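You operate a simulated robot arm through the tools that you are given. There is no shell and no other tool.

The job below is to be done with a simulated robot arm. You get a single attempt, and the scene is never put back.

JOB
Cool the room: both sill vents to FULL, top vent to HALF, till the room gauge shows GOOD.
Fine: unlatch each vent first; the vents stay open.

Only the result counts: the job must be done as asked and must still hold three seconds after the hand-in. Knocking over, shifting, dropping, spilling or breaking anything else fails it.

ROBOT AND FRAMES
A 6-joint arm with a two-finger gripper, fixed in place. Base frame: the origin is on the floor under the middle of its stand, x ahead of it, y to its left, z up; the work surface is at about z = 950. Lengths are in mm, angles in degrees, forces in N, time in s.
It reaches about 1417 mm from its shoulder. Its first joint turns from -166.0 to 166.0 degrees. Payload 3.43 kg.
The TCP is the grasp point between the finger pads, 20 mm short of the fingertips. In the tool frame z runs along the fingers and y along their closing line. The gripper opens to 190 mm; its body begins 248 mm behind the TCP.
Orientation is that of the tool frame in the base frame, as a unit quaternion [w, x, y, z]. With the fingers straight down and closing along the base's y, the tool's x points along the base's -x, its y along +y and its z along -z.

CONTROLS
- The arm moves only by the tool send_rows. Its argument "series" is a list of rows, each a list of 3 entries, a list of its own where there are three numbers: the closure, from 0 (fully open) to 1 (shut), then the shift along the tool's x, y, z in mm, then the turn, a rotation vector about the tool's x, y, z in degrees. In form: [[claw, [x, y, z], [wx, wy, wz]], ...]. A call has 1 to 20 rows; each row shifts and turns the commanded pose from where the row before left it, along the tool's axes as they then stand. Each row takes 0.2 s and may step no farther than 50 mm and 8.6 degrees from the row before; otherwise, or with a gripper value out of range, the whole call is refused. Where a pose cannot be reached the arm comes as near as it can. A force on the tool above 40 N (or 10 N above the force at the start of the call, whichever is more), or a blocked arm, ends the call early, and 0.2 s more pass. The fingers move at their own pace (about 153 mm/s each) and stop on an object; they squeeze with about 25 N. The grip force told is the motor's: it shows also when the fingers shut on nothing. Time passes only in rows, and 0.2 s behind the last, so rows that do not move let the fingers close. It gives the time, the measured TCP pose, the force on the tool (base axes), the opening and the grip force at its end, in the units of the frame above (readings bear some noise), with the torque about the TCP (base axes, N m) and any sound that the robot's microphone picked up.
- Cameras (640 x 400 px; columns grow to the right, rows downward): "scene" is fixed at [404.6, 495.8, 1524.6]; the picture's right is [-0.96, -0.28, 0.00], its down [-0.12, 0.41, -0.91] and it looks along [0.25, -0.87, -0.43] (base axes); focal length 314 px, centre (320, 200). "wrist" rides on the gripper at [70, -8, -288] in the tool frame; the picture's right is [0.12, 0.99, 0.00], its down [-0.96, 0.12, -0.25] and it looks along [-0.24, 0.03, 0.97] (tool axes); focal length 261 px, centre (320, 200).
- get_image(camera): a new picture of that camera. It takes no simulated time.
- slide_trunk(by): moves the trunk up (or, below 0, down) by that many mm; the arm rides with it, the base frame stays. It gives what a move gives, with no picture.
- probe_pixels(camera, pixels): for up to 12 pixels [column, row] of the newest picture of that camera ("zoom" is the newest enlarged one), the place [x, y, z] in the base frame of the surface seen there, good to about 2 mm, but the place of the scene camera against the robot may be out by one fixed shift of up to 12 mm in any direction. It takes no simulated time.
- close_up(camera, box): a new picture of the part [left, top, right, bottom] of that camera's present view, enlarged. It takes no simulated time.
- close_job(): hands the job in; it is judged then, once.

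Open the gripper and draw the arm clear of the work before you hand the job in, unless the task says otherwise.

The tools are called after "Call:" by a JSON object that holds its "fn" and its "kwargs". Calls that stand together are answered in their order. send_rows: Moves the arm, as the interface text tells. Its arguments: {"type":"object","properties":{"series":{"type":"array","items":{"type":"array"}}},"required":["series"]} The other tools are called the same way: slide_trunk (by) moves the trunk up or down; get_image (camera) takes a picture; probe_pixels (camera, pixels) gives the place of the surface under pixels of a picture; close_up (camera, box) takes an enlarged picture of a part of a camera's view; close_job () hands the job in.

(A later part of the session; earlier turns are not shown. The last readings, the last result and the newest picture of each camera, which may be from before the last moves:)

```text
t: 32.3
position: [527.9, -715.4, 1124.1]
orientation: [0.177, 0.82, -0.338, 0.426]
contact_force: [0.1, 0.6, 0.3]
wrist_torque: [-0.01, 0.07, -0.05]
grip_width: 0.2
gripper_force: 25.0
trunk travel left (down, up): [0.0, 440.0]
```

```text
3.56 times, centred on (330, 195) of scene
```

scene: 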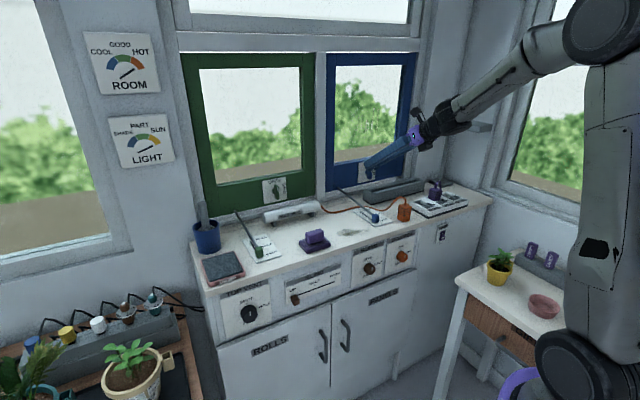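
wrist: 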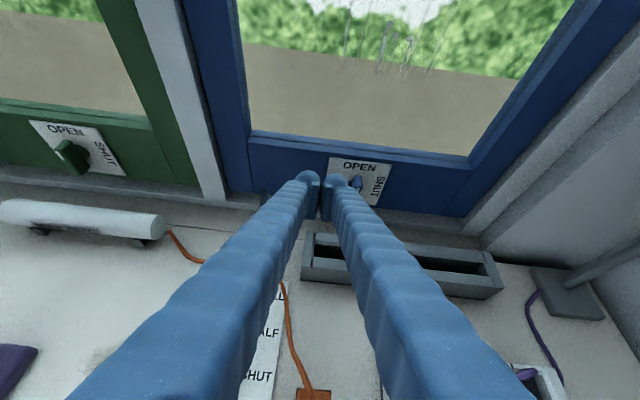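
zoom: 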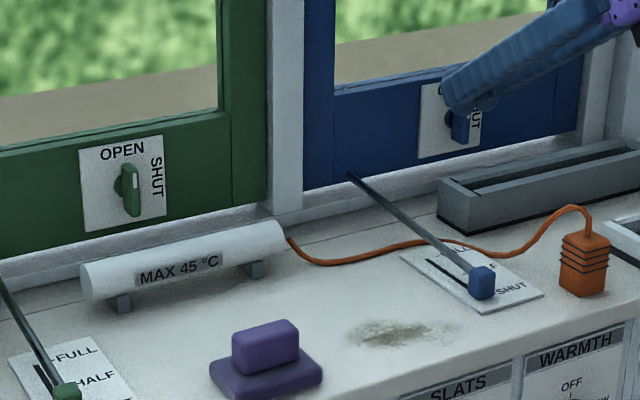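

Green shows its mark up at OPEN and blue matches. For the levers I'll move back over the blue knob and tip the fingers straight down, then locate the knob with the wrist camera.

Call:
{"fn": "send_rows", "kwargs": {"series": [[0.9, [-33.2, -25.5, -25.6], [0, 0, 0]], [0.8, [-33.2, -25.5, -25.6], [0, 0, 0]], [0.7, [-33.2, -25.5, -25.6], [0, 0, 0]], [0.7, [-33.2, -25.5, -25.6], [0, 0, 0]], [0.7, [0, 0, 0], [0, -8.5, 0]], [0.7, [0, 0, 0], [0, -8.5, 0]], [0.7, [0, 0, 0], [0, -8.5, 0]], [0.7, [0, 0, 0], [0, -8.5, 0]], [0.7, [0, 0, 0], [0, -8.5, 0]], [0.7, [0, 0, 0], [0, -8.5, 0]], [0.7, [0, 0, 0], [0, -4, 0]], [0.7, [0, 0, 0], [0, 0, 0]]]}}

Call:
{"fn": "get_image", "kwargs": {"camera": "wrist"}}

Call:
{"fn": "get_image", "kwargs": {"camera": "scene"}}

```text
t: 34.9
position: [466.5, -530.8, 1045.2]
orientation: [-0.046, 0.927, -0.345, 0.138]
contact_force: [-0.1, -0.4, -0.3]
wrist_torque: [0.01, 0.02, 0.0]
grip_width: 57.1
gripper_force: 0.0
out of reach, approached as far as the arm can: row 5, 6, 8, 9, 10, 11
trunk travel left (down, up): [0.0, 440.0]
```

```text
taken
```

wrist: 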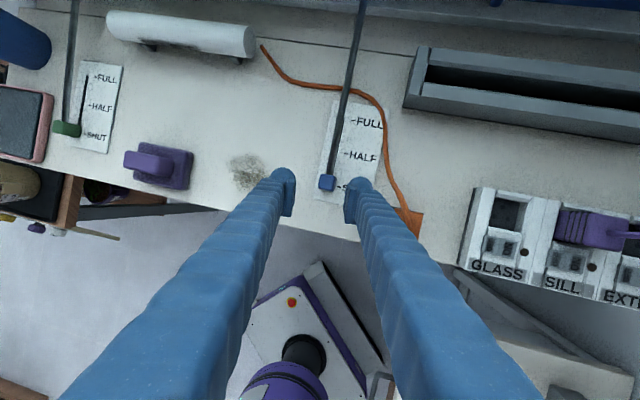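

```text
taken
```

scene: 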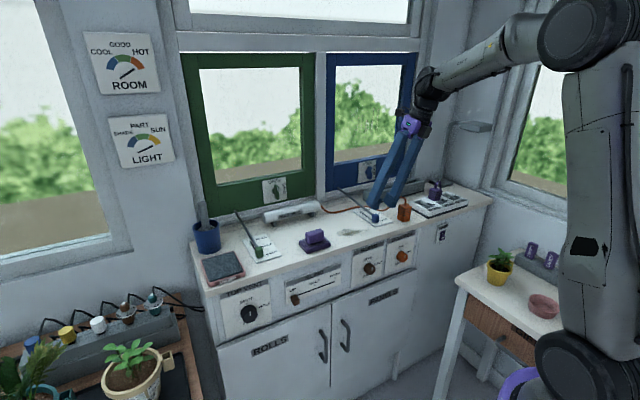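

The view shows the blue knob at (327,182) next to SHUT, with HALF at (362,156) and FULL at (372,122). I'll probe these and the slot to get the travel.

Call:
{"fn": "close_up", "kwargs": {"camera": "wrist", "box": [290, 80, 410, 210]}}

Call:
{"fn": "close_up", "kwargs": {"camera": "wrist", "box": [40, 50, 160, 160]}}

Call:
{"fn": "probe_pixels", "kwargs": {"camera": "wrist", "pixels": [[327, 182], [330, 175], [352, 122], [344, 155], [341, 130], [352, 60], [66, 128], [75, 124], [88, 78], [85, 106], [82, 133], [75, 40]]}}

```text
3.08 times, centred on (350, 145) of wrist
```

zoom: 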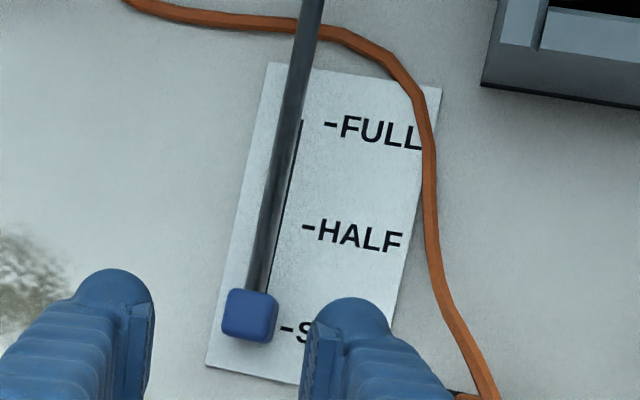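

```text
3.64 times, centred on (100, 105) of wrist
```

zoom: 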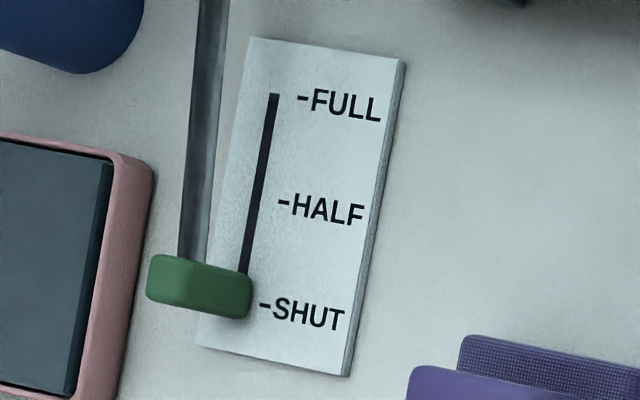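

```text
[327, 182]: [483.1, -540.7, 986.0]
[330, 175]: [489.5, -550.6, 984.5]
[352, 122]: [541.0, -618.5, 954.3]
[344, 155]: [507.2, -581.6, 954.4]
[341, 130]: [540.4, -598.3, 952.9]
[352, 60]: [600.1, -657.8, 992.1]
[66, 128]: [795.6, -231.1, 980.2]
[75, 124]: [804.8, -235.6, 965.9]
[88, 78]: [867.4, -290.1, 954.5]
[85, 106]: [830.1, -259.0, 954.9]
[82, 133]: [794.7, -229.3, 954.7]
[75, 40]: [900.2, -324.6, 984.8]
```

The knob top is at d≈724, s≈41, z≈986. The ticks give SHUT≈721, HALF≈770 and FULL≈820, so the travel is about 100 mm toward the window. I'll raise the trunk 150 mm so the tool can point straight down without hitting the bend limit.

Call:
{"fn": "slide_trunk", "kwargs": {"by": 150}}

```text
t: 36.6
position: [466.7, -530.6, 1195.6]
orientation: [-0.045, 0.927, -0.345, 0.138]
contact_force: [0.4, 0.6, 0.4]
wrist_torque: [0.0, 0.01, -0.01]
grip_width: 57.1
gripper_force: 0.1
trunk travel left (down, up): [-150.0, 290.0]
```

The trunk is up. I'll correct the tool to point straight down and close the fingers, then come down to z≈1100 just on the room side of the blue knob, ready to push it toward the window.

Call:
{"fn": "send_rows", "kwargs": {"series": [[1, [0, 0, 0], [-3.66, -4.22, 1.39]], [1, [0, 0, 0], [-3.66, -4.22, 1.39]], [1, [0, 0, 0], [-3.66, -4.22, 1.39]], [1, [-10, -1.4, 32], [0, 0, 0]], [1, [-10, -1.4, 32], [0, 0, 0]], [1, [-10, -1.4, 32], [0, 0, 0]], [1, [0, 0, 0], [0, 0, 0]]]}}

Call:
{"fn": "get_image", "kwargs": {"camera": "wrist"}}

```text
t: 38.2
position: [475.8, -512.4, 1100.2]
orientation: [-0.045, 0.928, -0.344, 0.138]
contact_force: [1.0, 0.3, -0.8]
wrist_torque: [0.04, 0.02, 0.01]
grip_width: 0.0
gripper_force: 25.3
out of reach, approached as far as the arm can: row 1, 2, 3
trunk travel left (down, up): [-150.0, 290.0]
```

```text
taken
```

wrist: 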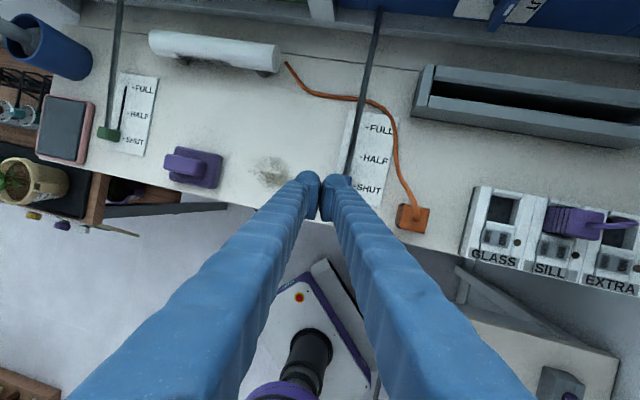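

The rotation was refused at the start, but the move down was fine and the posture has changed now. I'll retry the orientation correction from here.

Call:
{"fn": "send_rows", "kwargs": {"series": [[1, [0, 0, 0], [-3.66, -4.22, 1.39]], [1, [0, 0, 0], [-3.66, -4.22, 1.39]], [1, [0, 0, 0], [-3.66, -4.22, 1.39]], [1, [0, 0, 0], [0, 0, 0]]]}}

```text
t: 39.2
position: [473.9, -509.8, 1097.2]
orientation: [-0.043, 0.927, -0.351, 0.122]
contact_force: [0.2, 0.2, 0.7]
wrist_torque: [0.0, -0.01, -0.02]
grip_width: 0.0
gripper_force: 25.4
out of reach, approached as far as the arm can: row 1, 2, 3
trunk travel left (down, up): [-150.0, 290.0]
```

The straight-down pose is unavailable with this wrist roll, but the present 15° lean is fine for pushing. I'll move down behind the blue knob, toward d≈675, s≈41, in two steps and check.

Call:
{"fn": "send_rows", "kwargs": {"series": [[1, [-14.3, 10.8, 34.2], [0, 0, 0]], [1, [-14.3, 10.8, 34.2], [0, 0, 0]], [1, [0, 0, 0], [0, 0, 0]]]}}

Call:
{"fn": "get_image", "kwargs": {"camera": "wrist"}}

Call:
{"fn": "close_up", "kwargs": {"camera": "scene", "box": [320, 150, 440, 250]}}

```text
t: 40.0
position: [456.2, -509.1, 1022.8]
orientation: [-0.043, 0.927, -0.351, 0.122]
contact_force: [-0.5, 0.3, -0.2]
wrist_torque: [0.02, 0.02, 0.03]
grip_width: 0.0
gripper_force: 25.0
trunk travel left (down, up): [-150.0, 290.0]
```

```text
taken
```

wrist: 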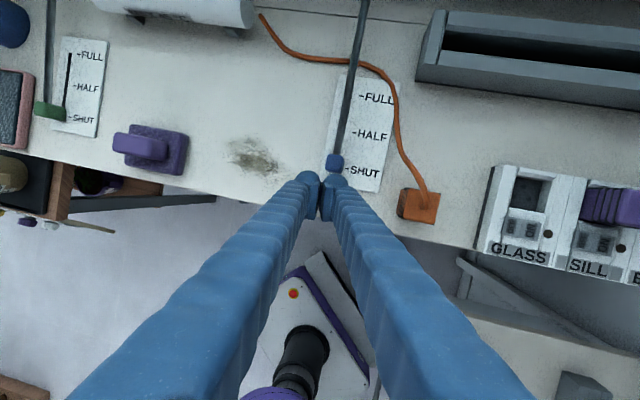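

```text
4.00 times, centred on (380, 200) of scene
```

zoom: 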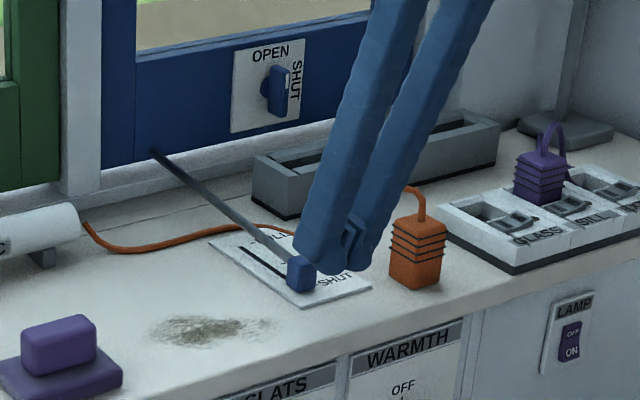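

The blue latch is clearly vertical with its mark up. In the wrist view the knob at (335,160) sits a little right of the fingertip centre, so I'll probe it for exact alignment.

Call:
{"fn": "probe_pixels", "kwargs": {"camera": "wrist", "pixels": [[335, 160], [329, 157], [342, 158], [335, 170], [345, 110], [358, 20], [340, 100], [352, 171]]}}

Call:
{"fn": "close_up", "kwargs": {"camera": "wrist", "box": [280, 110, 400, 210]}}

```text
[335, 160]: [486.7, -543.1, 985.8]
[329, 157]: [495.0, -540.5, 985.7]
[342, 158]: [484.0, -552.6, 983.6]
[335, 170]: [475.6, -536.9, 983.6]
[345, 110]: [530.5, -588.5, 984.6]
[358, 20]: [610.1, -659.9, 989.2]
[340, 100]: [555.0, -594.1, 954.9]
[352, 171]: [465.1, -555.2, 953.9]
```

```text
4.00 times, centred on (340, 160) of wrist
```

zoom: 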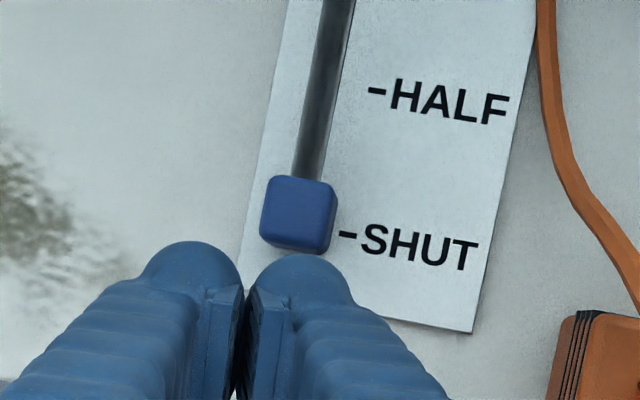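

The knob centre is at d≈726, s≈40, about 20 mm wide. I'll drop to z≈983 just behind it, then push 30 mm toward the window and read the force.

Call:
{"fn": "send_rows", "kwargs": {"series": [[1, [-12.5, 9.8, 37.1], [0, 0, 0]], [1, [14.7, 1.1, 2.8], [0, 0, 0]], [1, [14.7, 1.1, 2.8], [0, 0, 0]]]}}

Call:
{"fn": "close_up", "kwargs": {"camera": "wrist", "box": [260, 60, 420, 210]}}

Call:
{"fn": "close_up", "kwargs": {"camera": "scene", "box": [320, 150, 440, 250]}}

```text
t: 40.9
position: [474.5, -527.2, 981.9]
orientation: [-0.043, 0.928, -0.351, 0.121]
contact_force: [0.5, -0.5, -0.6]
wrist_torque: [-0.01, 0.02, 0.01]
grip_width: 0.2
gripper_force: 25.4
trunk travel left (down, up): [-150.0, 290.0]
```

```text
2.67 times, centred on (340, 135) of wrist
```

zoom: 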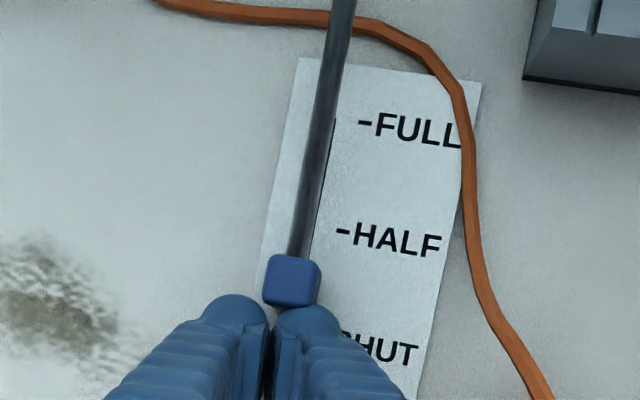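

```text
4.00 times, centred on (380, 200) of scene
```

zoom: 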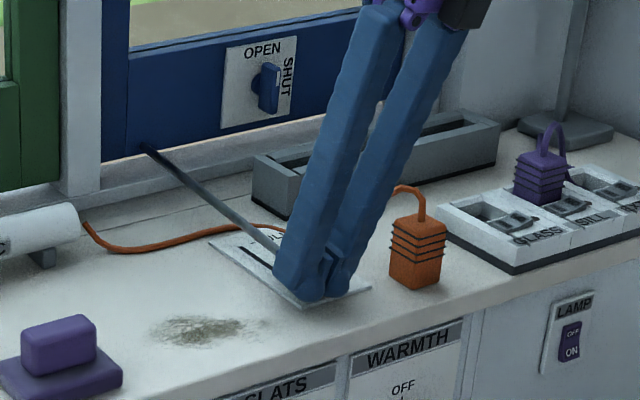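

The knob slid freely toward HALF with no load. I continue pushing in steps, 65 mm more, and then look.

Call:
{"fn": "send_rows", "kwargs": {"series": [[1, [12.7, 1.6, 2.4], [0, 0, 0]], [1, [12.7, 1.6, 2.4], [0, 0, 0]], [1, [12.7, 1.6, 2.4], [0, 0, 0]], [1, [12.7, 1.2, 2.4], [0, 0, 0]], [1, [12.7, 1.0, 2.4], [0, 0, 0]]]}}

Call:
{"fn": "close_up", "kwargs": {"camera": "wrist", "box": [260, 60, 420, 210]}}

Call:
{"fn": "get_image", "kwargs": {"camera": "scene"}}

```text
t: 42.0
position: [518.8, -574.2, 984.4]
orientation: [-0.043, 0.927, -0.351, 0.122]
contact_force: [-1.1, 0.7, -1.5]
wrist_torque: [-0.02, 0.03, -0.02]
grip_width: 0.0
gripper_force: 24.6
trunk travel left (down, up): [-150.0, 290.0]
```

```text
2.67 times, centred on (340, 135) of wrist
```

zoom: 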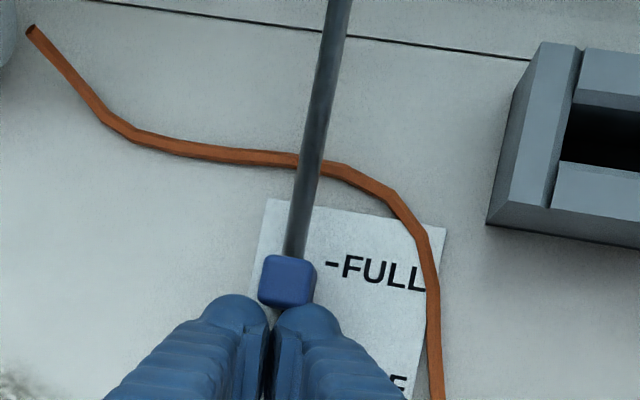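

```text
taken
```

scene: 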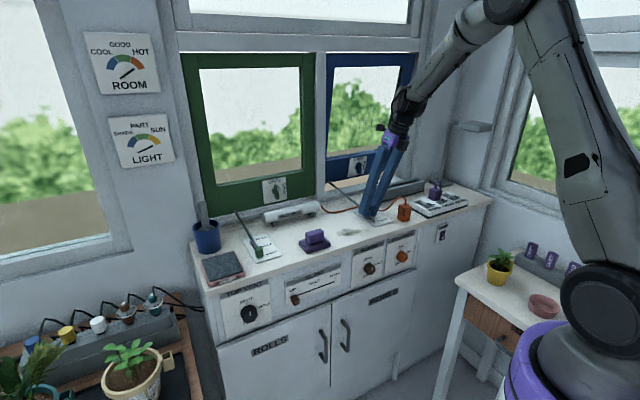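

The knob is close to the FULL tick now. I'll probe the knob and the tick to see how much is left.

Call:
{"fn": "probe_pixels", "kwargs": {"camera": "zoom", "pixels": [[10, 10]]}}

Call:
{"fn": "close_up", "kwargs": {"camera": "wrist", "box": [280, 110, 400, 210]}}

```text
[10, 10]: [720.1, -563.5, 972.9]
```

```text
4.00 times, centred on (340, 160) of wrist
```

zoom: 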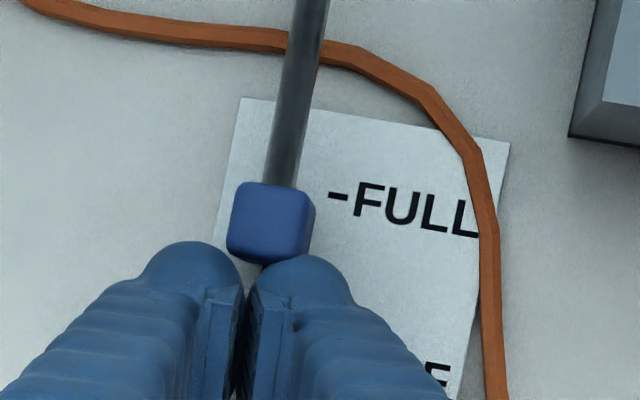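

Call:
{"fn": "probe_pixels", "kwargs": {"camera": "zoom", "pixels": [[272, 215], [272, 190], [272, 235], [272, 255], [336, 197], [330, 196], [344, 198], [285, 140]]}}

```text
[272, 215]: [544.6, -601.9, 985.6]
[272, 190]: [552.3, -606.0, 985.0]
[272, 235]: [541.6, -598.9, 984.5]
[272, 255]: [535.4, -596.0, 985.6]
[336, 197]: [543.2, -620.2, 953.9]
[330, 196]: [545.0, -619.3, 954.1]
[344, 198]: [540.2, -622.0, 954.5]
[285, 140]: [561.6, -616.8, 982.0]
```

The knob centre is at d≈810.7 and the FULL tick at d≈822.6, so about 12 mm remain. I'll push it in small steps and watch for the stop.

Call:
{"fn": "send_rows", "kwargs": {"series": [[1, [5.9, 0.5, 1.1], [0, 0, 0]], [1, [3.9, 0.3, 0.7], [0, 0, 0]], [1, [2, 0.15, 0.4], [0, 0, 0]], [1, [0, 0, 0], [0, 0, 0]]]}}

Call:
{"fn": "close_up", "kwargs": {"camera": "wrist", "box": [280, 110, 400, 210]}}

```text
t: 43.0
position: [527.1, -583.4, 982.9]
orientation: [-0.044, 0.928, -0.35, 0.122]
contact_force: [-2.0, 2.3, -1.8]
wrist_torque: [0.02, 0.02, -0.03]
grip_width: 0.3
gripper_force: 25.2
trunk travel left (down, up): [-150.0, 290.0]
```

```text
4.00 times, centred on (340, 160) of wrist
```

zoom: 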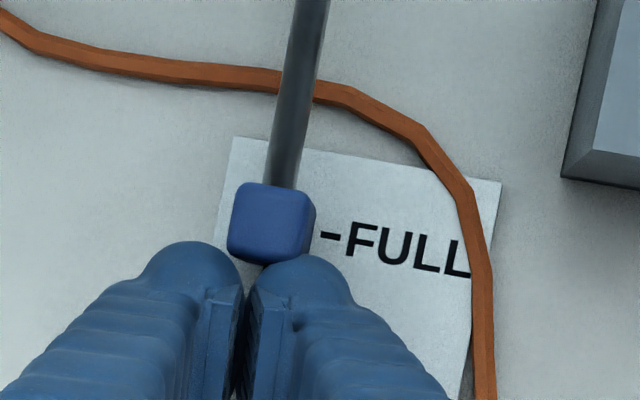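

The tick now lines up with the knob just as it did at SHUT. I'll push 3 mm more to feel for the end stop.

Call:
{"fn": "send_rows", "kwargs": {"series": [[1, [1.5, 0.1, 0.3], [0, 0, 0]], [1, [1.5, 0.1, 0.3], [0, 0, 0]], [1, [0, 0, 0], [0, 0, 0]]]}}

Call:
{"fn": "close_up", "kwargs": {"camera": "wrist", "box": [280, 110, 400, 210]}}

Call:
{"fn": "probe_pixels", "kwargs": {"camera": "zoom", "pixels": [[272, 215], [272, 190], [272, 255], [328, 236]]}}

```text
t: 43.9
position: [529.0, -584.7, 983.0]
orientation: [-0.043, 0.928, -0.351, 0.121]
contact_force: [-2.8, 2.0, 1.2]
wrist_torque: [-0.03, -0.02, -0.04]
grip_width: 0.0
gripper_force: 25.3
trunk travel left (down, up): [-150.0, 290.0]
```

```text
4.00 times, centred on (340, 160) of wrist
```

zoom: 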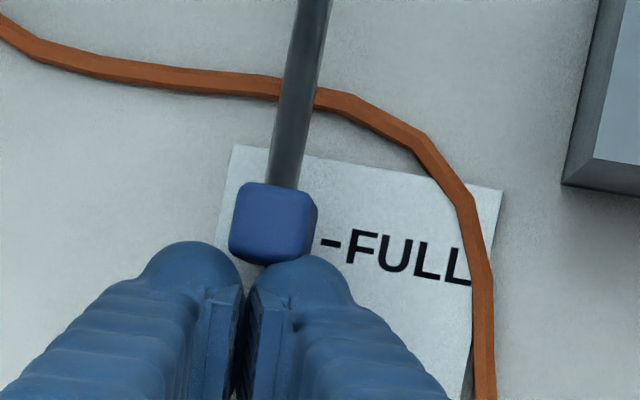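

```text
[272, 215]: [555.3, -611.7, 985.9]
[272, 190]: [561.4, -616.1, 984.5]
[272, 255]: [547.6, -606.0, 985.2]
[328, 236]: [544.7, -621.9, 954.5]
```

The knob centre (d≈824.5) now matches the FULL tick (d≈824.9). One more 2 mm press will show whether the stop is reached.

Call:
{"fn": "send_rows", "kwargs": {"series": [[1, [2, 0.15, 0.4], [0, 0, 0]], [1, [0, 0, 0], [0, 0, 0]]]}}

Call:
{"fn": "get_image", "kwargs": {"camera": "scene"}}

Call:
{"fn": "close_up", "kwargs": {"camera": "scene", "box": [80, 20, 190, 100]}}

```text
t: 44.5
position: [530.6, -585.6, 983.7]
orientation: [-0.044, 0.928, -0.351, 0.121]
contact_force: [-6.7, 7.6, 3.4]
wrist_torque: [-0.02, -0.01, -0.12]
grip_width: 0.1
gripper_force: 25.3
trunk travel left (down, up): [-150.0, 290.0]
```

```text
taken
```

scene: 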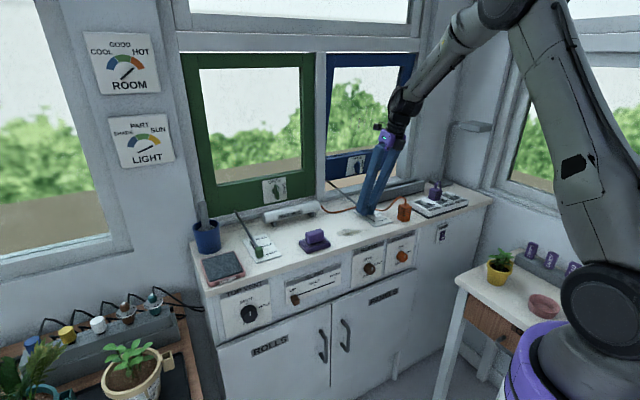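

```text
5.00 times, centred on (135, 60) of scene
```

zoom: 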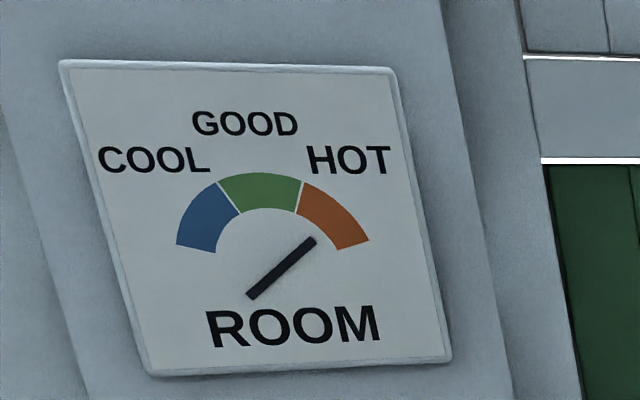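

The force rises to about 10 N, so the blue lever is at its FULL stop, and the room needle has started to move. I'll back away from the knob, lift clear, and check that it stays.

Call:
{"fn": "send_rows", "kwargs": {"series": [[1, [-24.5, -1.9, -4.6], [0, 0, 0]], [1, [-14.7, -1.1, -2.8], [0, 0, 0]], [1, [9.5, -8, -47], [0, 0, 0]], [1, [9.5, -8, -47], [0, 0, 0]], [1, [0, 0, 0], [0, 0, 0]]]}}

Call:
{"fn": "get_image", "kwargs": {"camera": "wrist"}}

Call:
{"fn": "close_up", "kwargs": {"camera": "scene", "box": [320, 150, 440, 250]}}

```text
t: 45.6
position: [503.8, -556.1, 1079.0]
orientation: [-0.044, 0.927, -0.351, 0.121]
contact_force: [-0.3, -0.2, -0.4]
wrist_torque: [-0.06, 0.04, -0.01]
grip_width: 0.0
gripper_force: 25.0
trunk travel left (down, up): [-150.0, 290.0]
```

```text
taken
```

wrist: 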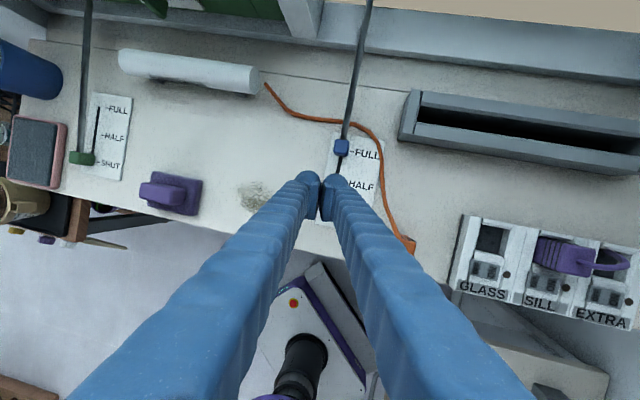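

```text
4.00 times, centred on (380, 200) of scene
```

zoom: 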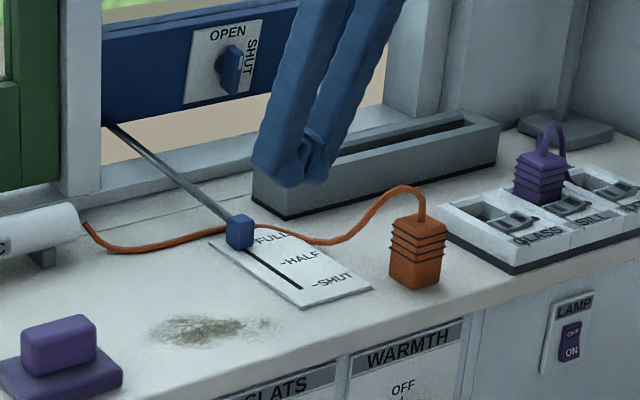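

Blue is at FULL, its window is open and it stays. Now I translate left about 440 mm at z≈1079 to get behind the green knob.

Call:
{"fn": "send_rows", "kwargs": {"series": [[1, [-4.9, -39.8, 5.8], [0, 0, 0]], [1, [-4.9, -39.8, 5.8], [0, 0, 0]], [1, [-4.9, -39.8, 5.8], [0, 0, 0]], [1, [-4.9, -39.8, 5.8], [0, 0, 0]], [1, [-4.9, -39.8, 5.8], [0, 0, 0]], [1, [-4.9, -39.8, 5.8], [0, 0, 0]], [1, [-4.9, -39.8, 5.8], [0, 0, 0]], [1, [-4.9, -39.8, 5.8], [0, 0, 0]], [1, [-4.9, -39.8, 5.8], [0, 0, 0]], [1, [-4.9, -39.8, 5.8], [0, 0, 0]], [1, [-4.9, -39.8, 5.8], [0, 0, 0]], [1, [0, 0, 0], [0, 0, 0]]]}}

Call:
{"fn": "get_image", "kwargs": {"camera": "wrist"}}

Call:
{"fn": "get_image", "kwargs": {"camera": "scene"}}

```text
t: 48.2
position: [723.4, -211.5, 1038.5]
orientation: [-0.076, 0.925, -0.346, 0.136]
contact_force: [0.4, 0.6, -0.8]
wrist_torque: [-0.08, 0.04, -0.03]
grip_width: 0.0
gripper_force: 25.1
out of reach, approached as far as the arm can: row 3, 4, 5, 6, 7, 8, 9, 10, 11
trunk travel left (down, up): [-150.0, 290.0]
```

```text
taken
```

wrist: 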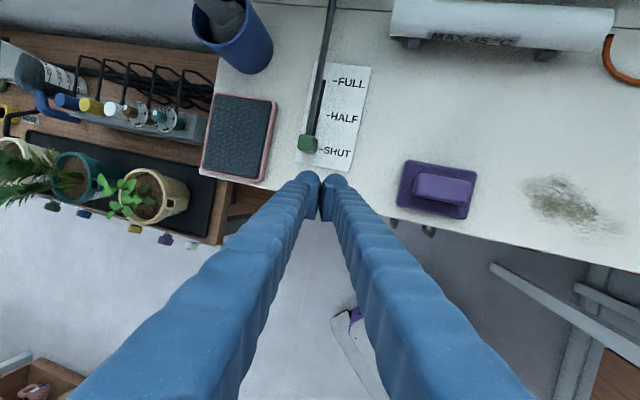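

```text
taken
```

scene: 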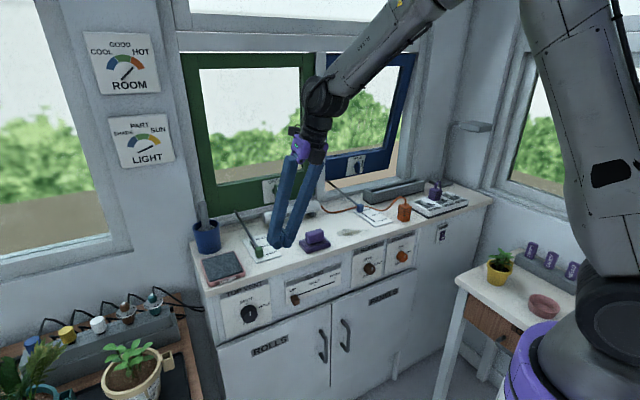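

The limit bent the path: the TCP is at (723,-212,1038), which is d≈661, s≈-362. It touched nothing. The last joint seems near its end, so I'll lift 40 mm and roll the tool +90° to free it, since the fingertip block is nearly square anyway.

Call:
{"fn": "send_rows", "kwargs": {"series": [[1, [8, -9.4, -38], [0, 0, 0]], [1, [0, 0, 0], [0, 0, 8.2]], [1, [0, 0, 0], [0, 0, 8.2]], [1, [0, 0, 0], [0, 0, 8.2]], [1, [0, 0, 0], [0, 0, 8.2]], [1, [0, 0, 0], [0, 0, 8.2]], [1, [0, 0, 0], [0, 0, 8.2]], [1, [0, 0, 0], [0, 0, 8.2]], [1, [0, 0, 0], [0, 0, 8.2]], [1, [0, 0, 0], [0, 0, 8.2]], [1, [0, 0, 0], [0, 0, 8.2]], [1, [0, 0, 0], [0, 0, 8.2]], [1, [0, 0, 0], [0, 0, 0]]]}}

Call:
{"fn": "get_image", "kwargs": {"camera": "wrist"}}

Call:
{"fn": "get_image", "kwargs": {"camera": "scene"}}

```text
t: 51.0
position: [698.0, -227.6, 1039.6]
orientation: [0.145, -0.406, 0.901, -0.045]
contact_force: [-0.2, 0.1, 0.6]
wrist_torque: [0.02, -0.01, -0.02]
grip_width: 0.0
gripper_force: 24.9
out of reach, approached as far as the arm can: row 1, 2, 3, 4, 5, 6, 7, 8, 9
trunk travel left (down, up): [-150.0, 290.0]
```

```text
taken
```

wrist: 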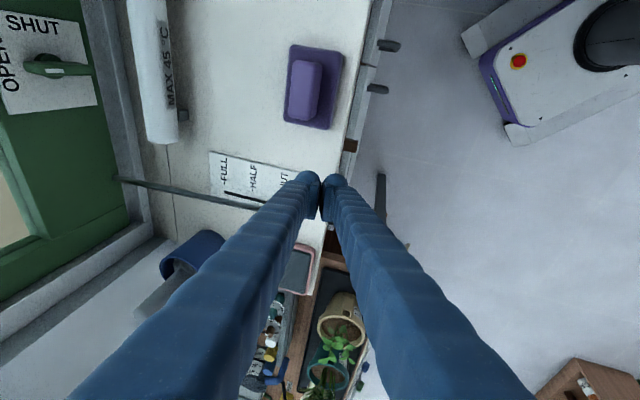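

```text
taken
```

scene: 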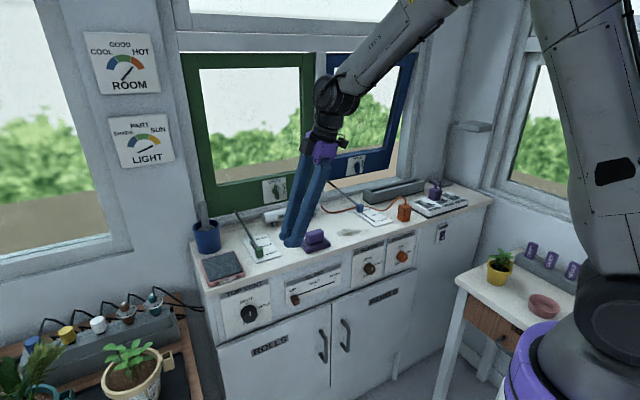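

The wrist is free again, since the last rows were within reach. I'll lift 60 mm and straighten the tool to vertical.

Call:
{"fn": "send_rows", "kwargs": {"series": [[1, [-6.7, -6, -28.6], [0, 0, 0]], [1, [-6.7, -6, -28.6], [0, 0, 0]], [1, [0, 0, 0], [-3.72, 4.48, 1.16]], [1, [0, 0, 0], [-3.72, 4.48, 1.16]], [1, [0, 0, 0], [-3.72, 4.48, 1.16]], [1, [0, 0, 0], [0, 0, 0]]]}}

Call:
{"fn": "get_image", "kwargs": {"camera": "wrist"}}

```text
t: 52.5
position: [685.6, -237.7, 1077.9]
orientation: [0.137, -0.402, 0.905, -0.011]
contact_force: [1.3, -0.1, -0.4]
wrist_torque: [0.08, 0.0, 0.03]
grip_width: 0.0
gripper_force: 24.9
out of reach, approached as far as the arm can: row 1, 2, 3, 4, 5
trunk travel left (down, up): [-150.0, 290.0]
```

```text
taken
```

wrist: 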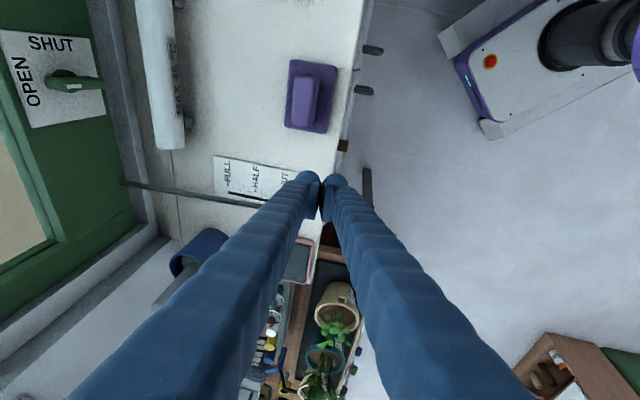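

The pose is still limited. I'll zoom on the wrist to understand which joint is holding it.

Call:
{"fn": "close_up", "kwargs": {"camera": "scene", "box": [260, 0, 480, 140]}}

Call:
{"fn": "close_up", "kwargs": {"camera": "scene", "box": [220, 160, 380, 270]}}

```text
2.86 times, centred on (370, 70) of scene
```

zoom: 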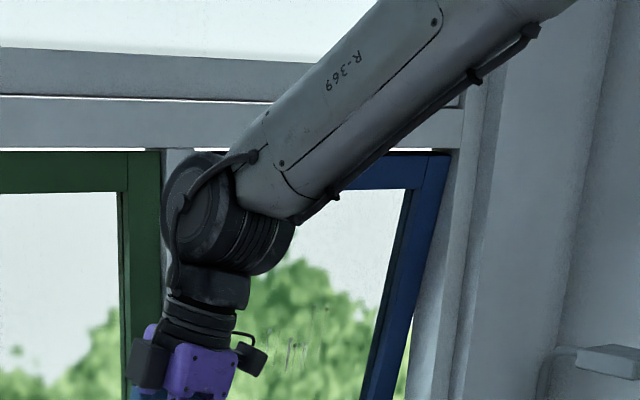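

```text
3.64 times, centred on (300, 215) of scene
```

zoom: 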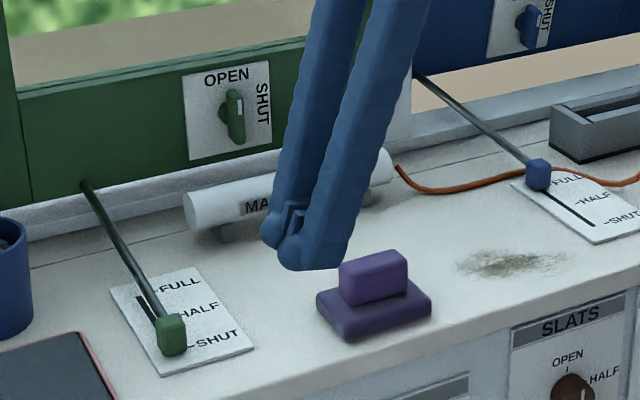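

The tool can't go fully vertical because of a roughly 14° lean forced by the forearm roll limit, but that lean is harmless for pushing. I'll accept it, move to d≈672, s≈-406 at z≈1078 with a small yaw to follow the arm, and then look.

Call:
{"fn": "send_rows", "kwargs": {"series": [[1, [-28, -7.3, 7.9], [-0.4, -0.22, -1.6]], [1, [-28, -7.3, 7.9], [-0.4, -0.22, -1.6]], [1, [-28, -7.3, 7.9], [-0.4, -0.22, -1.6]], [1, [0, 0, 0], [0, 0, 0]]]}}

Call:
{"fn": "get_image", "kwargs": {"camera": "wrist"}}

Call:
{"fn": "close_up", "kwargs": {"camera": "scene", "box": [200, 150, 340, 260]}}

```text
t: 53.5
position: [759.3, -184.1, 1077.6]
orientation: [0.142, -0.442, 0.886, -0.003]
contact_force: [-0.6, -1.3, 0.0]
wrist_torque: [-0.03, -0.02, -0.01]
grip_width: 0.3
gripper_force: 24.8
trunk travel left (down, up): [-150.0, 290.0]
```

```text
taken
```

wrist: 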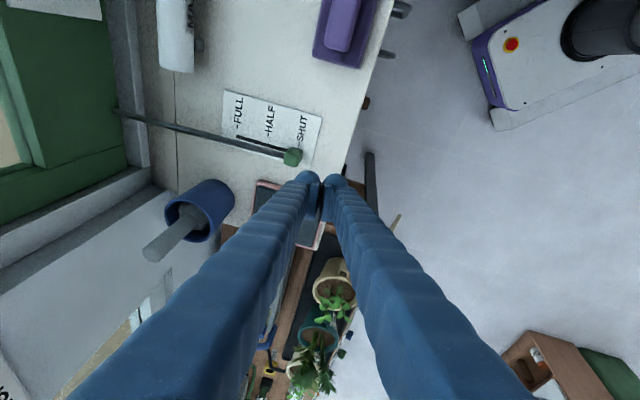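

```text
3.64 times, centred on (270, 205) of scene
```

zoom: 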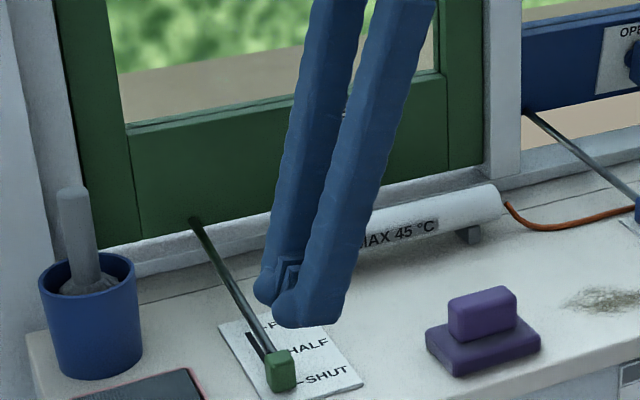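

The move worked without limits: d≈667, s≈-407. The green knob is visible at (293,157) in the wrist view, so I'll probe it and the ticks.

Call:
{"fn": "close_up", "kwargs": {"camera": "wrist", "box": [220, 90, 340, 190]}}

Call:
{"fn": "probe_pixels", "kwargs": {"camera": "wrist", "pixels": [[293, 157], [287, 157], [299, 156], [292, 152], [292, 163], [240, 135], [300, 140], [239, 134], [260, 148]]}}

```text
4.00 times, centred on (280, 140) of wrist
```

zoom: 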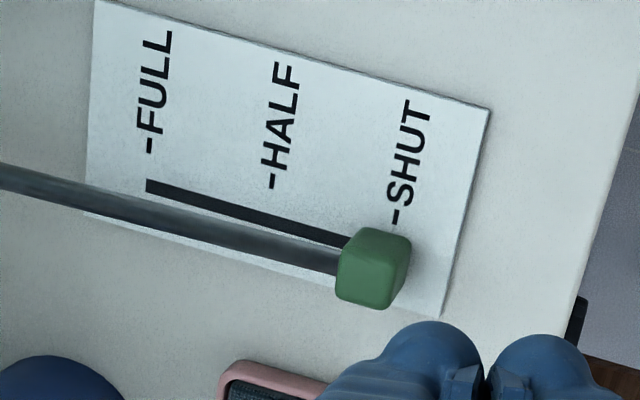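

```text
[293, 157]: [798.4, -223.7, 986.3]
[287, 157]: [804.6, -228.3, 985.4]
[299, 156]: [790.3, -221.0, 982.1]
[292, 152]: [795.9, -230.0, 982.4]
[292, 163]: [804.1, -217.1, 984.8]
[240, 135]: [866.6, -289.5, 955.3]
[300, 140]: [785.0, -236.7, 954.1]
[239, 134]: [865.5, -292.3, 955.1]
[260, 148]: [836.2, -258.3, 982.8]
```

The green knob is at d≈723, s≈-407, with FULL at about d≈819. I'll drop to z≈983 just behind it and push 65 mm toward the window in steps.

Call:
{"fn": "send_rows", "kwargs": {"series": [[1, [12.05, 3.67, 45.2], [0, 0, 0]], [1, [12.05, 3.67, 45.2], [0, 0, 0]], [1, [1.96, -12.8, 1.23], [0, 0, 0]], [1, [1.96, -12.8, 1.23], [0, 0, 0]], [1, [1.96, -12.8, 1.23], [0, 0, 0]], [1, [1.96, -12.8, 1.23], [0, 0, 0]], [1, [1.96, -12.8, 1.23], [0, 0, 0]]]}}

Call:
{"fn": "close_up", "kwargs": {"camera": "wrist", "box": [200, 90, 360, 190]}}

Call:
{"fn": "close_up", "kwargs": {"camera": "scene", "box": [200, 150, 340, 260]}}

```text
t: 55.0
position: [808.6, -234.0, 983.8]
orientation: [0.136, -0.442, 0.886, -0.005]
contact_force: [-1.8, 0.5, -0.6]
wrist_torque: [0.02, 0.01, -0.03]
grip_width: 0.0
gripper_force: 25.1
trunk travel left (down, up): [-150.0, 290.0]
```

```text
4.00 times, centred on (280, 140) of wrist
```

zoom: 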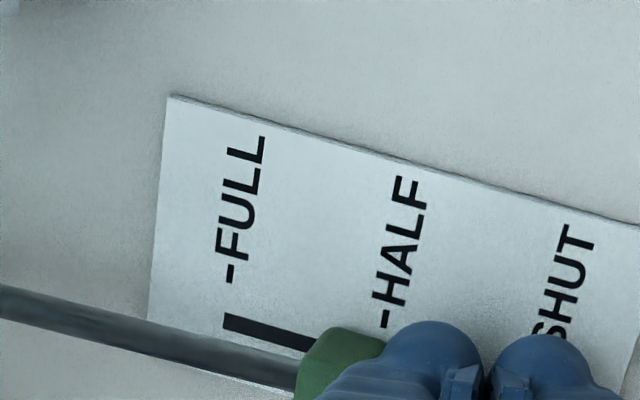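

```text
3.64 times, centred on (270, 205) of scene
```

zoom: 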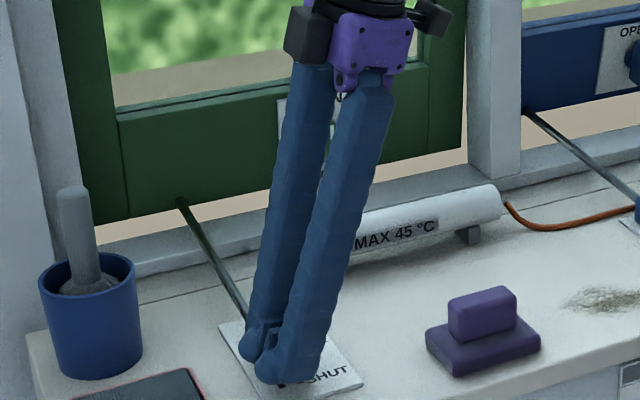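

The green window is opening and the knob has passed HALF. I push another 40 mm.

Call:
{"fn": "send_rows", "kwargs": {"series": [[1, [1.96, -12.8, 1.23], [0, 0, 0]], [1, [1.96, -12.8, 1.23], [0, 0, 0]], [1, [1.96, -12.8, 1.23], [0, 0, 0]], [1, [0, 0, 0], [0, 0, 0]]]}}

Call:
{"fn": "close_up", "kwargs": {"camera": "wrist", "box": [200, 110, 360, 210]}}

```text
t: 56.0
position: [835.9, -264.1, 986.7]
orientation: [0.137, -0.442, 0.887, -0.005]
contact_force: [-1.1, 1.2, 0.7]
wrist_torque: [-0.01, 0.0, -0.02]
grip_width: 0.4
gripper_force: 25.2
trunk travel left (down, up): [-150.0, 290.0]
```

```text
4.00 times, centred on (280, 160) of wrist
```

zoom: 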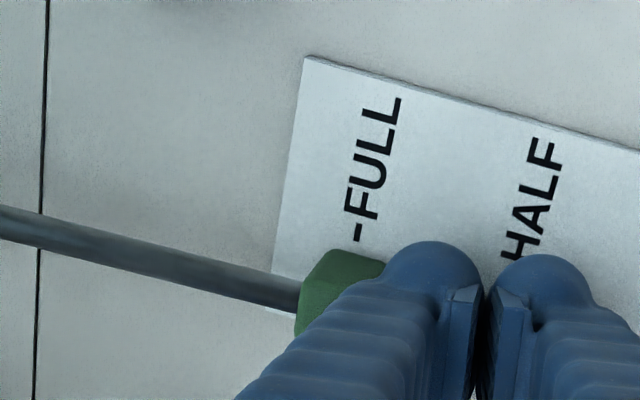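

The knob is nearly at FULL with no resistance yet. I continue in small steps, watching for the stop force.

Call:
{"fn": "send_rows", "kwargs": {"series": [[1, [0.8, -4.8, 1.4], [0, 0, 0]], [1, [0.5, -2.9, 1.2], [0, 0, 0]], [1, [0.3, -2, 0.2], [0, 0, 0]], [1, [0, 0, 0], [0, 0, 0]]]}}

Call:
{"fn": "close_up", "kwargs": {"camera": "wrist", "box": [200, 110, 360, 210]}}

```text
t: 57.0
position: [840.9, -267.1, 984.2]
orientation: [0.135, -0.443, 0.886, -0.004]
contact_force: [-19.4, 16.8, 2.5]
wrist_torque: [0.06, 0.09, -0.19]
grip_width: 0.3
gripper_force: 24.7
trunk travel left (down, up): [-150.0, 290.0]
```

```text
4.00 times, centred on (280, 160) of wrist
```

zoom: 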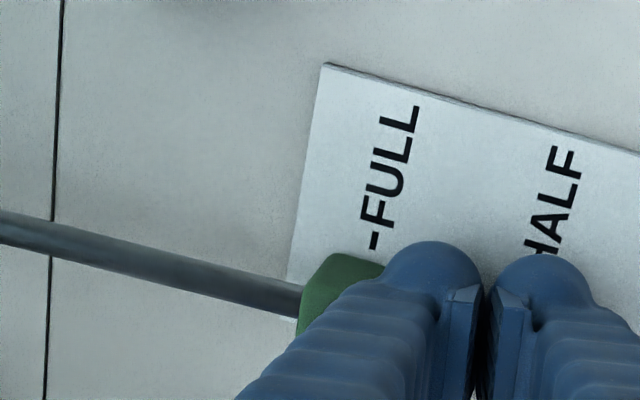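

The force is about 25 N, so the green lever is at its FULL stop. I'll back off 40 mm, lift 95 mm, and verify.

Call:
{"fn": "send_rows", "kwargs": {"series": [[1, [-3, 19.7, -1.9], [0, 0, 0]], [1, [-3, 19.7, -1.9], [0, 0, 0]], [1, [-12, -6.3, -46], [0, 0, 0]], [1, [-12, -6.3, -46], [0, 0, 0]], [1, [0, 0, 0], [0, 0, 0]]]}}

Call:
{"fn": "get_image", "kwargs": {"camera": "scene"}}

Call:
{"fn": "close_up", "kwargs": {"camera": "scene", "box": [200, 150, 340, 260]}}

Call:
{"fn": "get_image", "kwargs": {"camera": "wrist"}}

Call:
{"fn": "close_up", "kwargs": {"camera": "scene", "box": [80, 20, 190, 100]}}

```text
t: 58.2
position: [814.0, -241.2, 1077.0]
orientation: [0.146, -0.441, 0.885, -0.001]
contact_force: [-0.1, 0.3, -0.4]
wrist_torque: [-0.02, -0.01, 0.0]
grip_width: 0.3
gripper_force: 25.1
out of reach, approached as far as the arm can: row 4
trunk travel left (down, up): [-150.0, 290.0]
```

```text
taken
```

scene: 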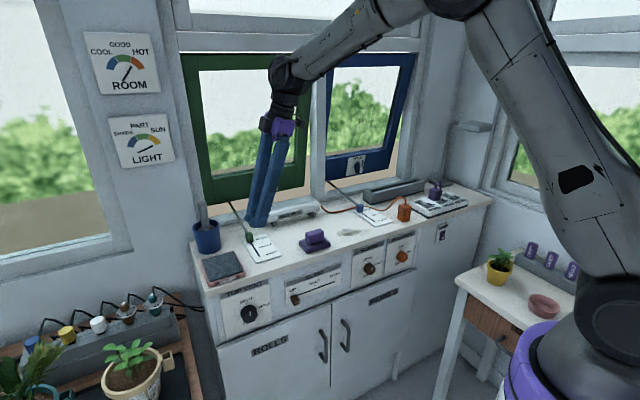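

```text
3.64 times, centred on (270, 205) of scene
```

zoom: 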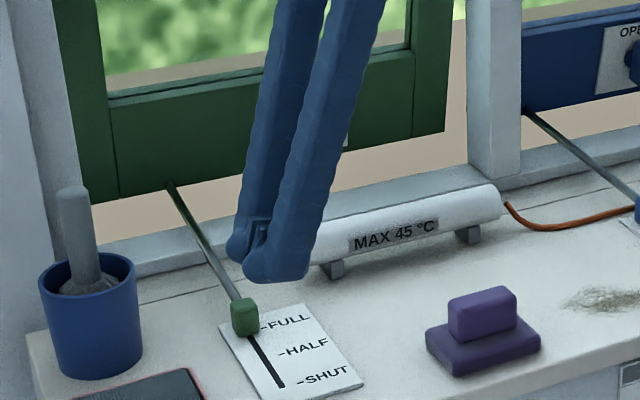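

```text
taken
```

wrist: 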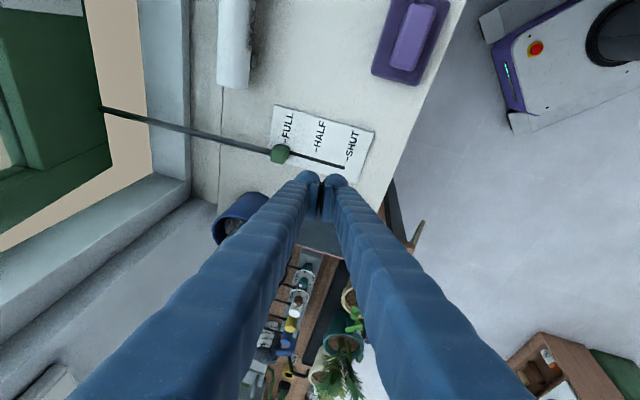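

```text
5.00 times, centred on (135, 60) of scene
```

zoom: 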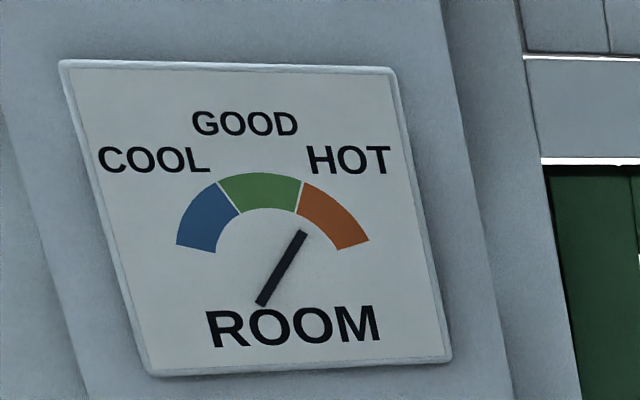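

Both sill levers are at FULL with the windows open, and the needle is moving toward GOOD. Next is the top vent knob on the cabinet front, so I'll probe it, the counter edge and the left table to plan a clear approach.

Call:
{"fn": "probe_pixels", "kwargs": {"camera": "scene", "pixels": [[250, 314], [232, 300], [262, 335], [225, 283], [210, 292], [245, 283], [130, 370], [160, 330], [170, 360], [100, 310], [305, 295], [230, 338]]}}

Call:
{"fn": "close_up", "kwargs": {"camera": "scene", "box": [200, 250, 320, 350]}}

Call:
{"fn": "close_up", "kwargs": {"camera": "scene", "box": [0, 260, 220, 400]}}

```text
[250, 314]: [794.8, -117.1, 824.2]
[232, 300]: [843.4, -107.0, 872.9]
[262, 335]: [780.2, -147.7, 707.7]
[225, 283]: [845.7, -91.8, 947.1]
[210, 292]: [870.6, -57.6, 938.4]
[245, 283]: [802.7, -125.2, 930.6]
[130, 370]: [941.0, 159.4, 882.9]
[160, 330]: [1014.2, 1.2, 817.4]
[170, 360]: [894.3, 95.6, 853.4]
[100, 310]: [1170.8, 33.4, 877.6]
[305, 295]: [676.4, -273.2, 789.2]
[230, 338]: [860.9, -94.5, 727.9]
```

```text
4.00 times, centred on (260, 300) of scene
```

zoom: 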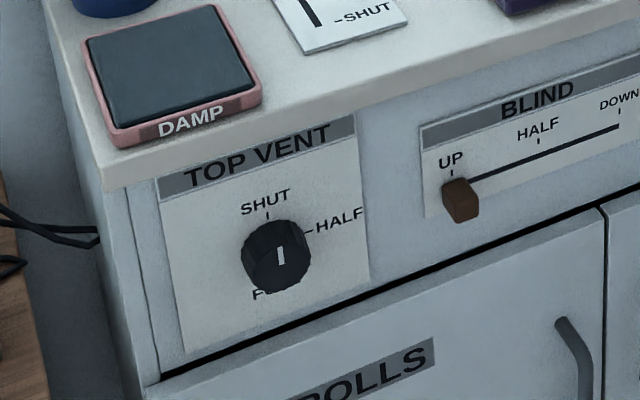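

```text
2.86 times, centred on (110, 330) of scene
```

zoom: 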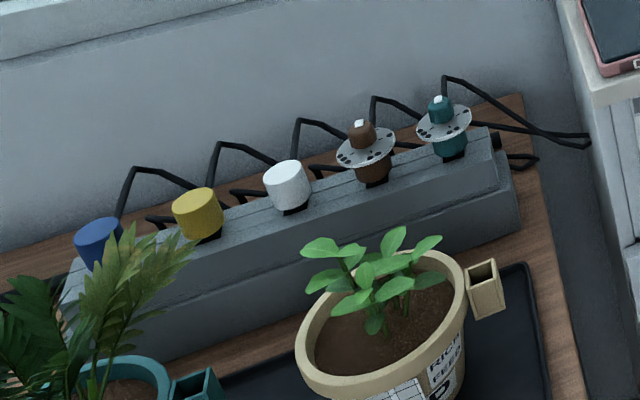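

The panel is at d≈671, and the top vent knob face is at d≈645, s≈-479, z≈824, with its white mark pointing up at SHUT. I need a level approach from the room side, so I start by pitching the tool up about the wall-parallel axis.

Call:
{"fn": "send_rows", "kwargs": {"series": [[1, [0, 0, 0], [8.13, 1.04, -2.25]], [1, [0, 0, 0], [8.13, 1.04, -2.25]], [1, [0, 0, 0], [8.13, 1.04, -2.25]], [1, [0, 0, 0], [8.13, 1.04, -2.25]], [1, [0, 0, 0], [8.13, 1.04, -2.25]], [1, [0, 0, 0], [0, 0, 0]]]}}

Call:
{"fn": "get_image", "kwargs": {"camera": "wrist"}}

```text
t: 59.6
position: [797.1, -257.6, 1062.3]
orientation: [0.241, -0.45, 0.788, -0.345]
contact_force: [-0.5, 0.4, -0.4]
wrist_torque: [0.05, -0.01, 0.07]
grip_width: 0.0
gripper_force: 24.5
out of reach, approached as far as the arm can: row 1, 2, 3
trunk travel left (down, up): [-150.0, 290.0]
```

```text
taken
```

wrist: 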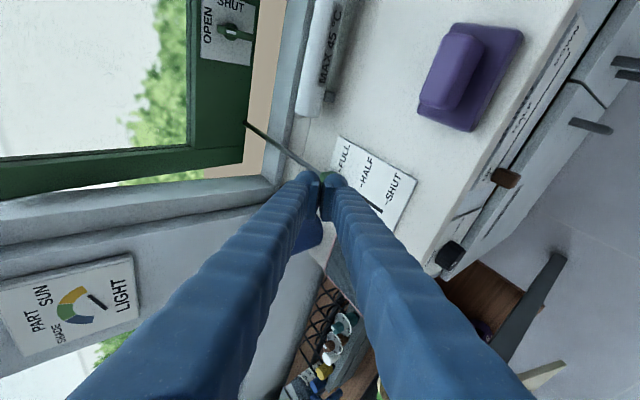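

The pitch-up is working: the tool is now about 40° below level. I retreat toward the robot by 150 mm and rise 60 mm before levelling further.

Call:
{"fn": "send_rows", "kwargs": {"series": [[1, [-16.3, 11.8, -35.4], [0, 0, 0]], [1, [-16.3, 11.8, -35.4], [0, 0, 0]], [1, [-16.3, 11.8, -35.4], [0, 0, 0]], [1, [-16.3, 11.8, -35.4], [0, 0, 0]], [1, [0, 0, 0], [0, 0, 0]]]}}

Call:
{"fn": "get_image", "kwargs": {"camera": "scene"}}

```text
t: 60.9
position: [707.6, -133.7, 1120.6]
orientation: [0.241, -0.449, 0.788, -0.344]
contact_force: [-0.1, -0.7, 0.2]
wrist_torque: [-0.08, -0.03, -0.06]
grip_width: 0.0
gripper_force: 25.0
trunk travel left (down, up): [-150.0, 290.0]
```

```text
taken
```

scene: 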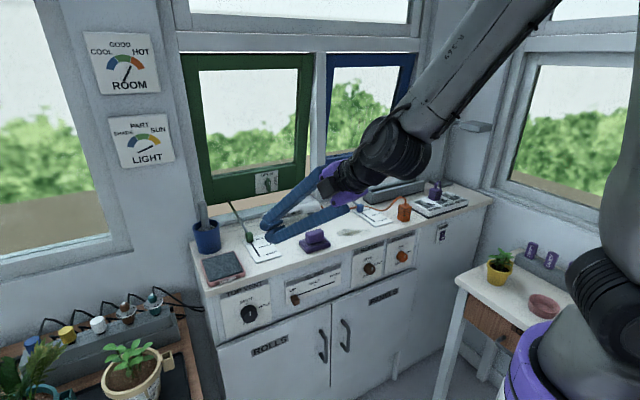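

No limits were hit. Now I rotate the remaining 44° to a level, wall-normal orientation here, well clear of everything.

Call:
{"fn": "send_rows", "kwargs": {"series": [[1, [0, 0, 0], [6.77, 2.83, 0.33]], [1, [0, 0, 0], [6.77, 2.83, 0.33]], [1, [0, 0, 0], [6.77, 2.83, 0.33]], [1, [0, 0, 0], [6.77, 2.83, 0.33]], [1, [0, 0, 0], [6.77, 2.83, 0.33]], [1, [0, 0, 0], [6.77, 2.83, 0.33]], [1, [0, 0, 0], [0, 0, 0]]]}}

Call:
{"fn": "get_image", "kwargs": {"camera": "scene"}}

Call:
{"fn": "get_image", "kwargs": {"camera": "wrist"}}

```text
t: 62.5
position: [713.5, -134.6, 1123.4]
orientation: [0.269, -0.27, 0.654, -0.654]
contact_force: [0.4, 1.1, 0.7]
wrist_torque: [-0.04, -0.03, -0.12]
grip_width: 0.1
gripper_force: 25.2
out of reach, approached as far as the arm can: row 3
trunk travel left (down, up): [-150.0, 290.0]
```

```text
taken
```

scene: 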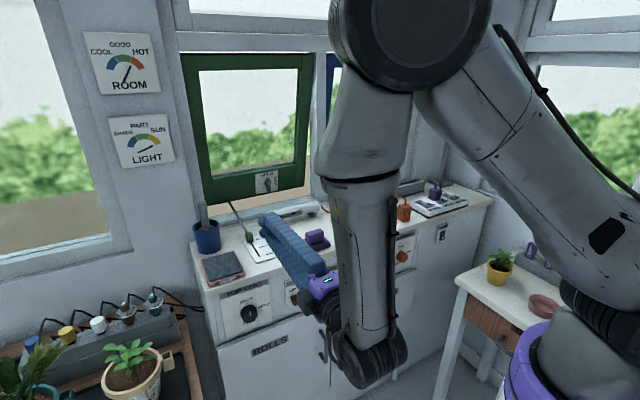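

```text
taken
```

wrist: 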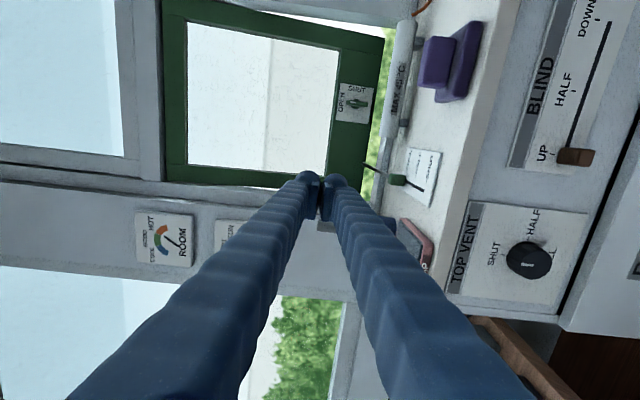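

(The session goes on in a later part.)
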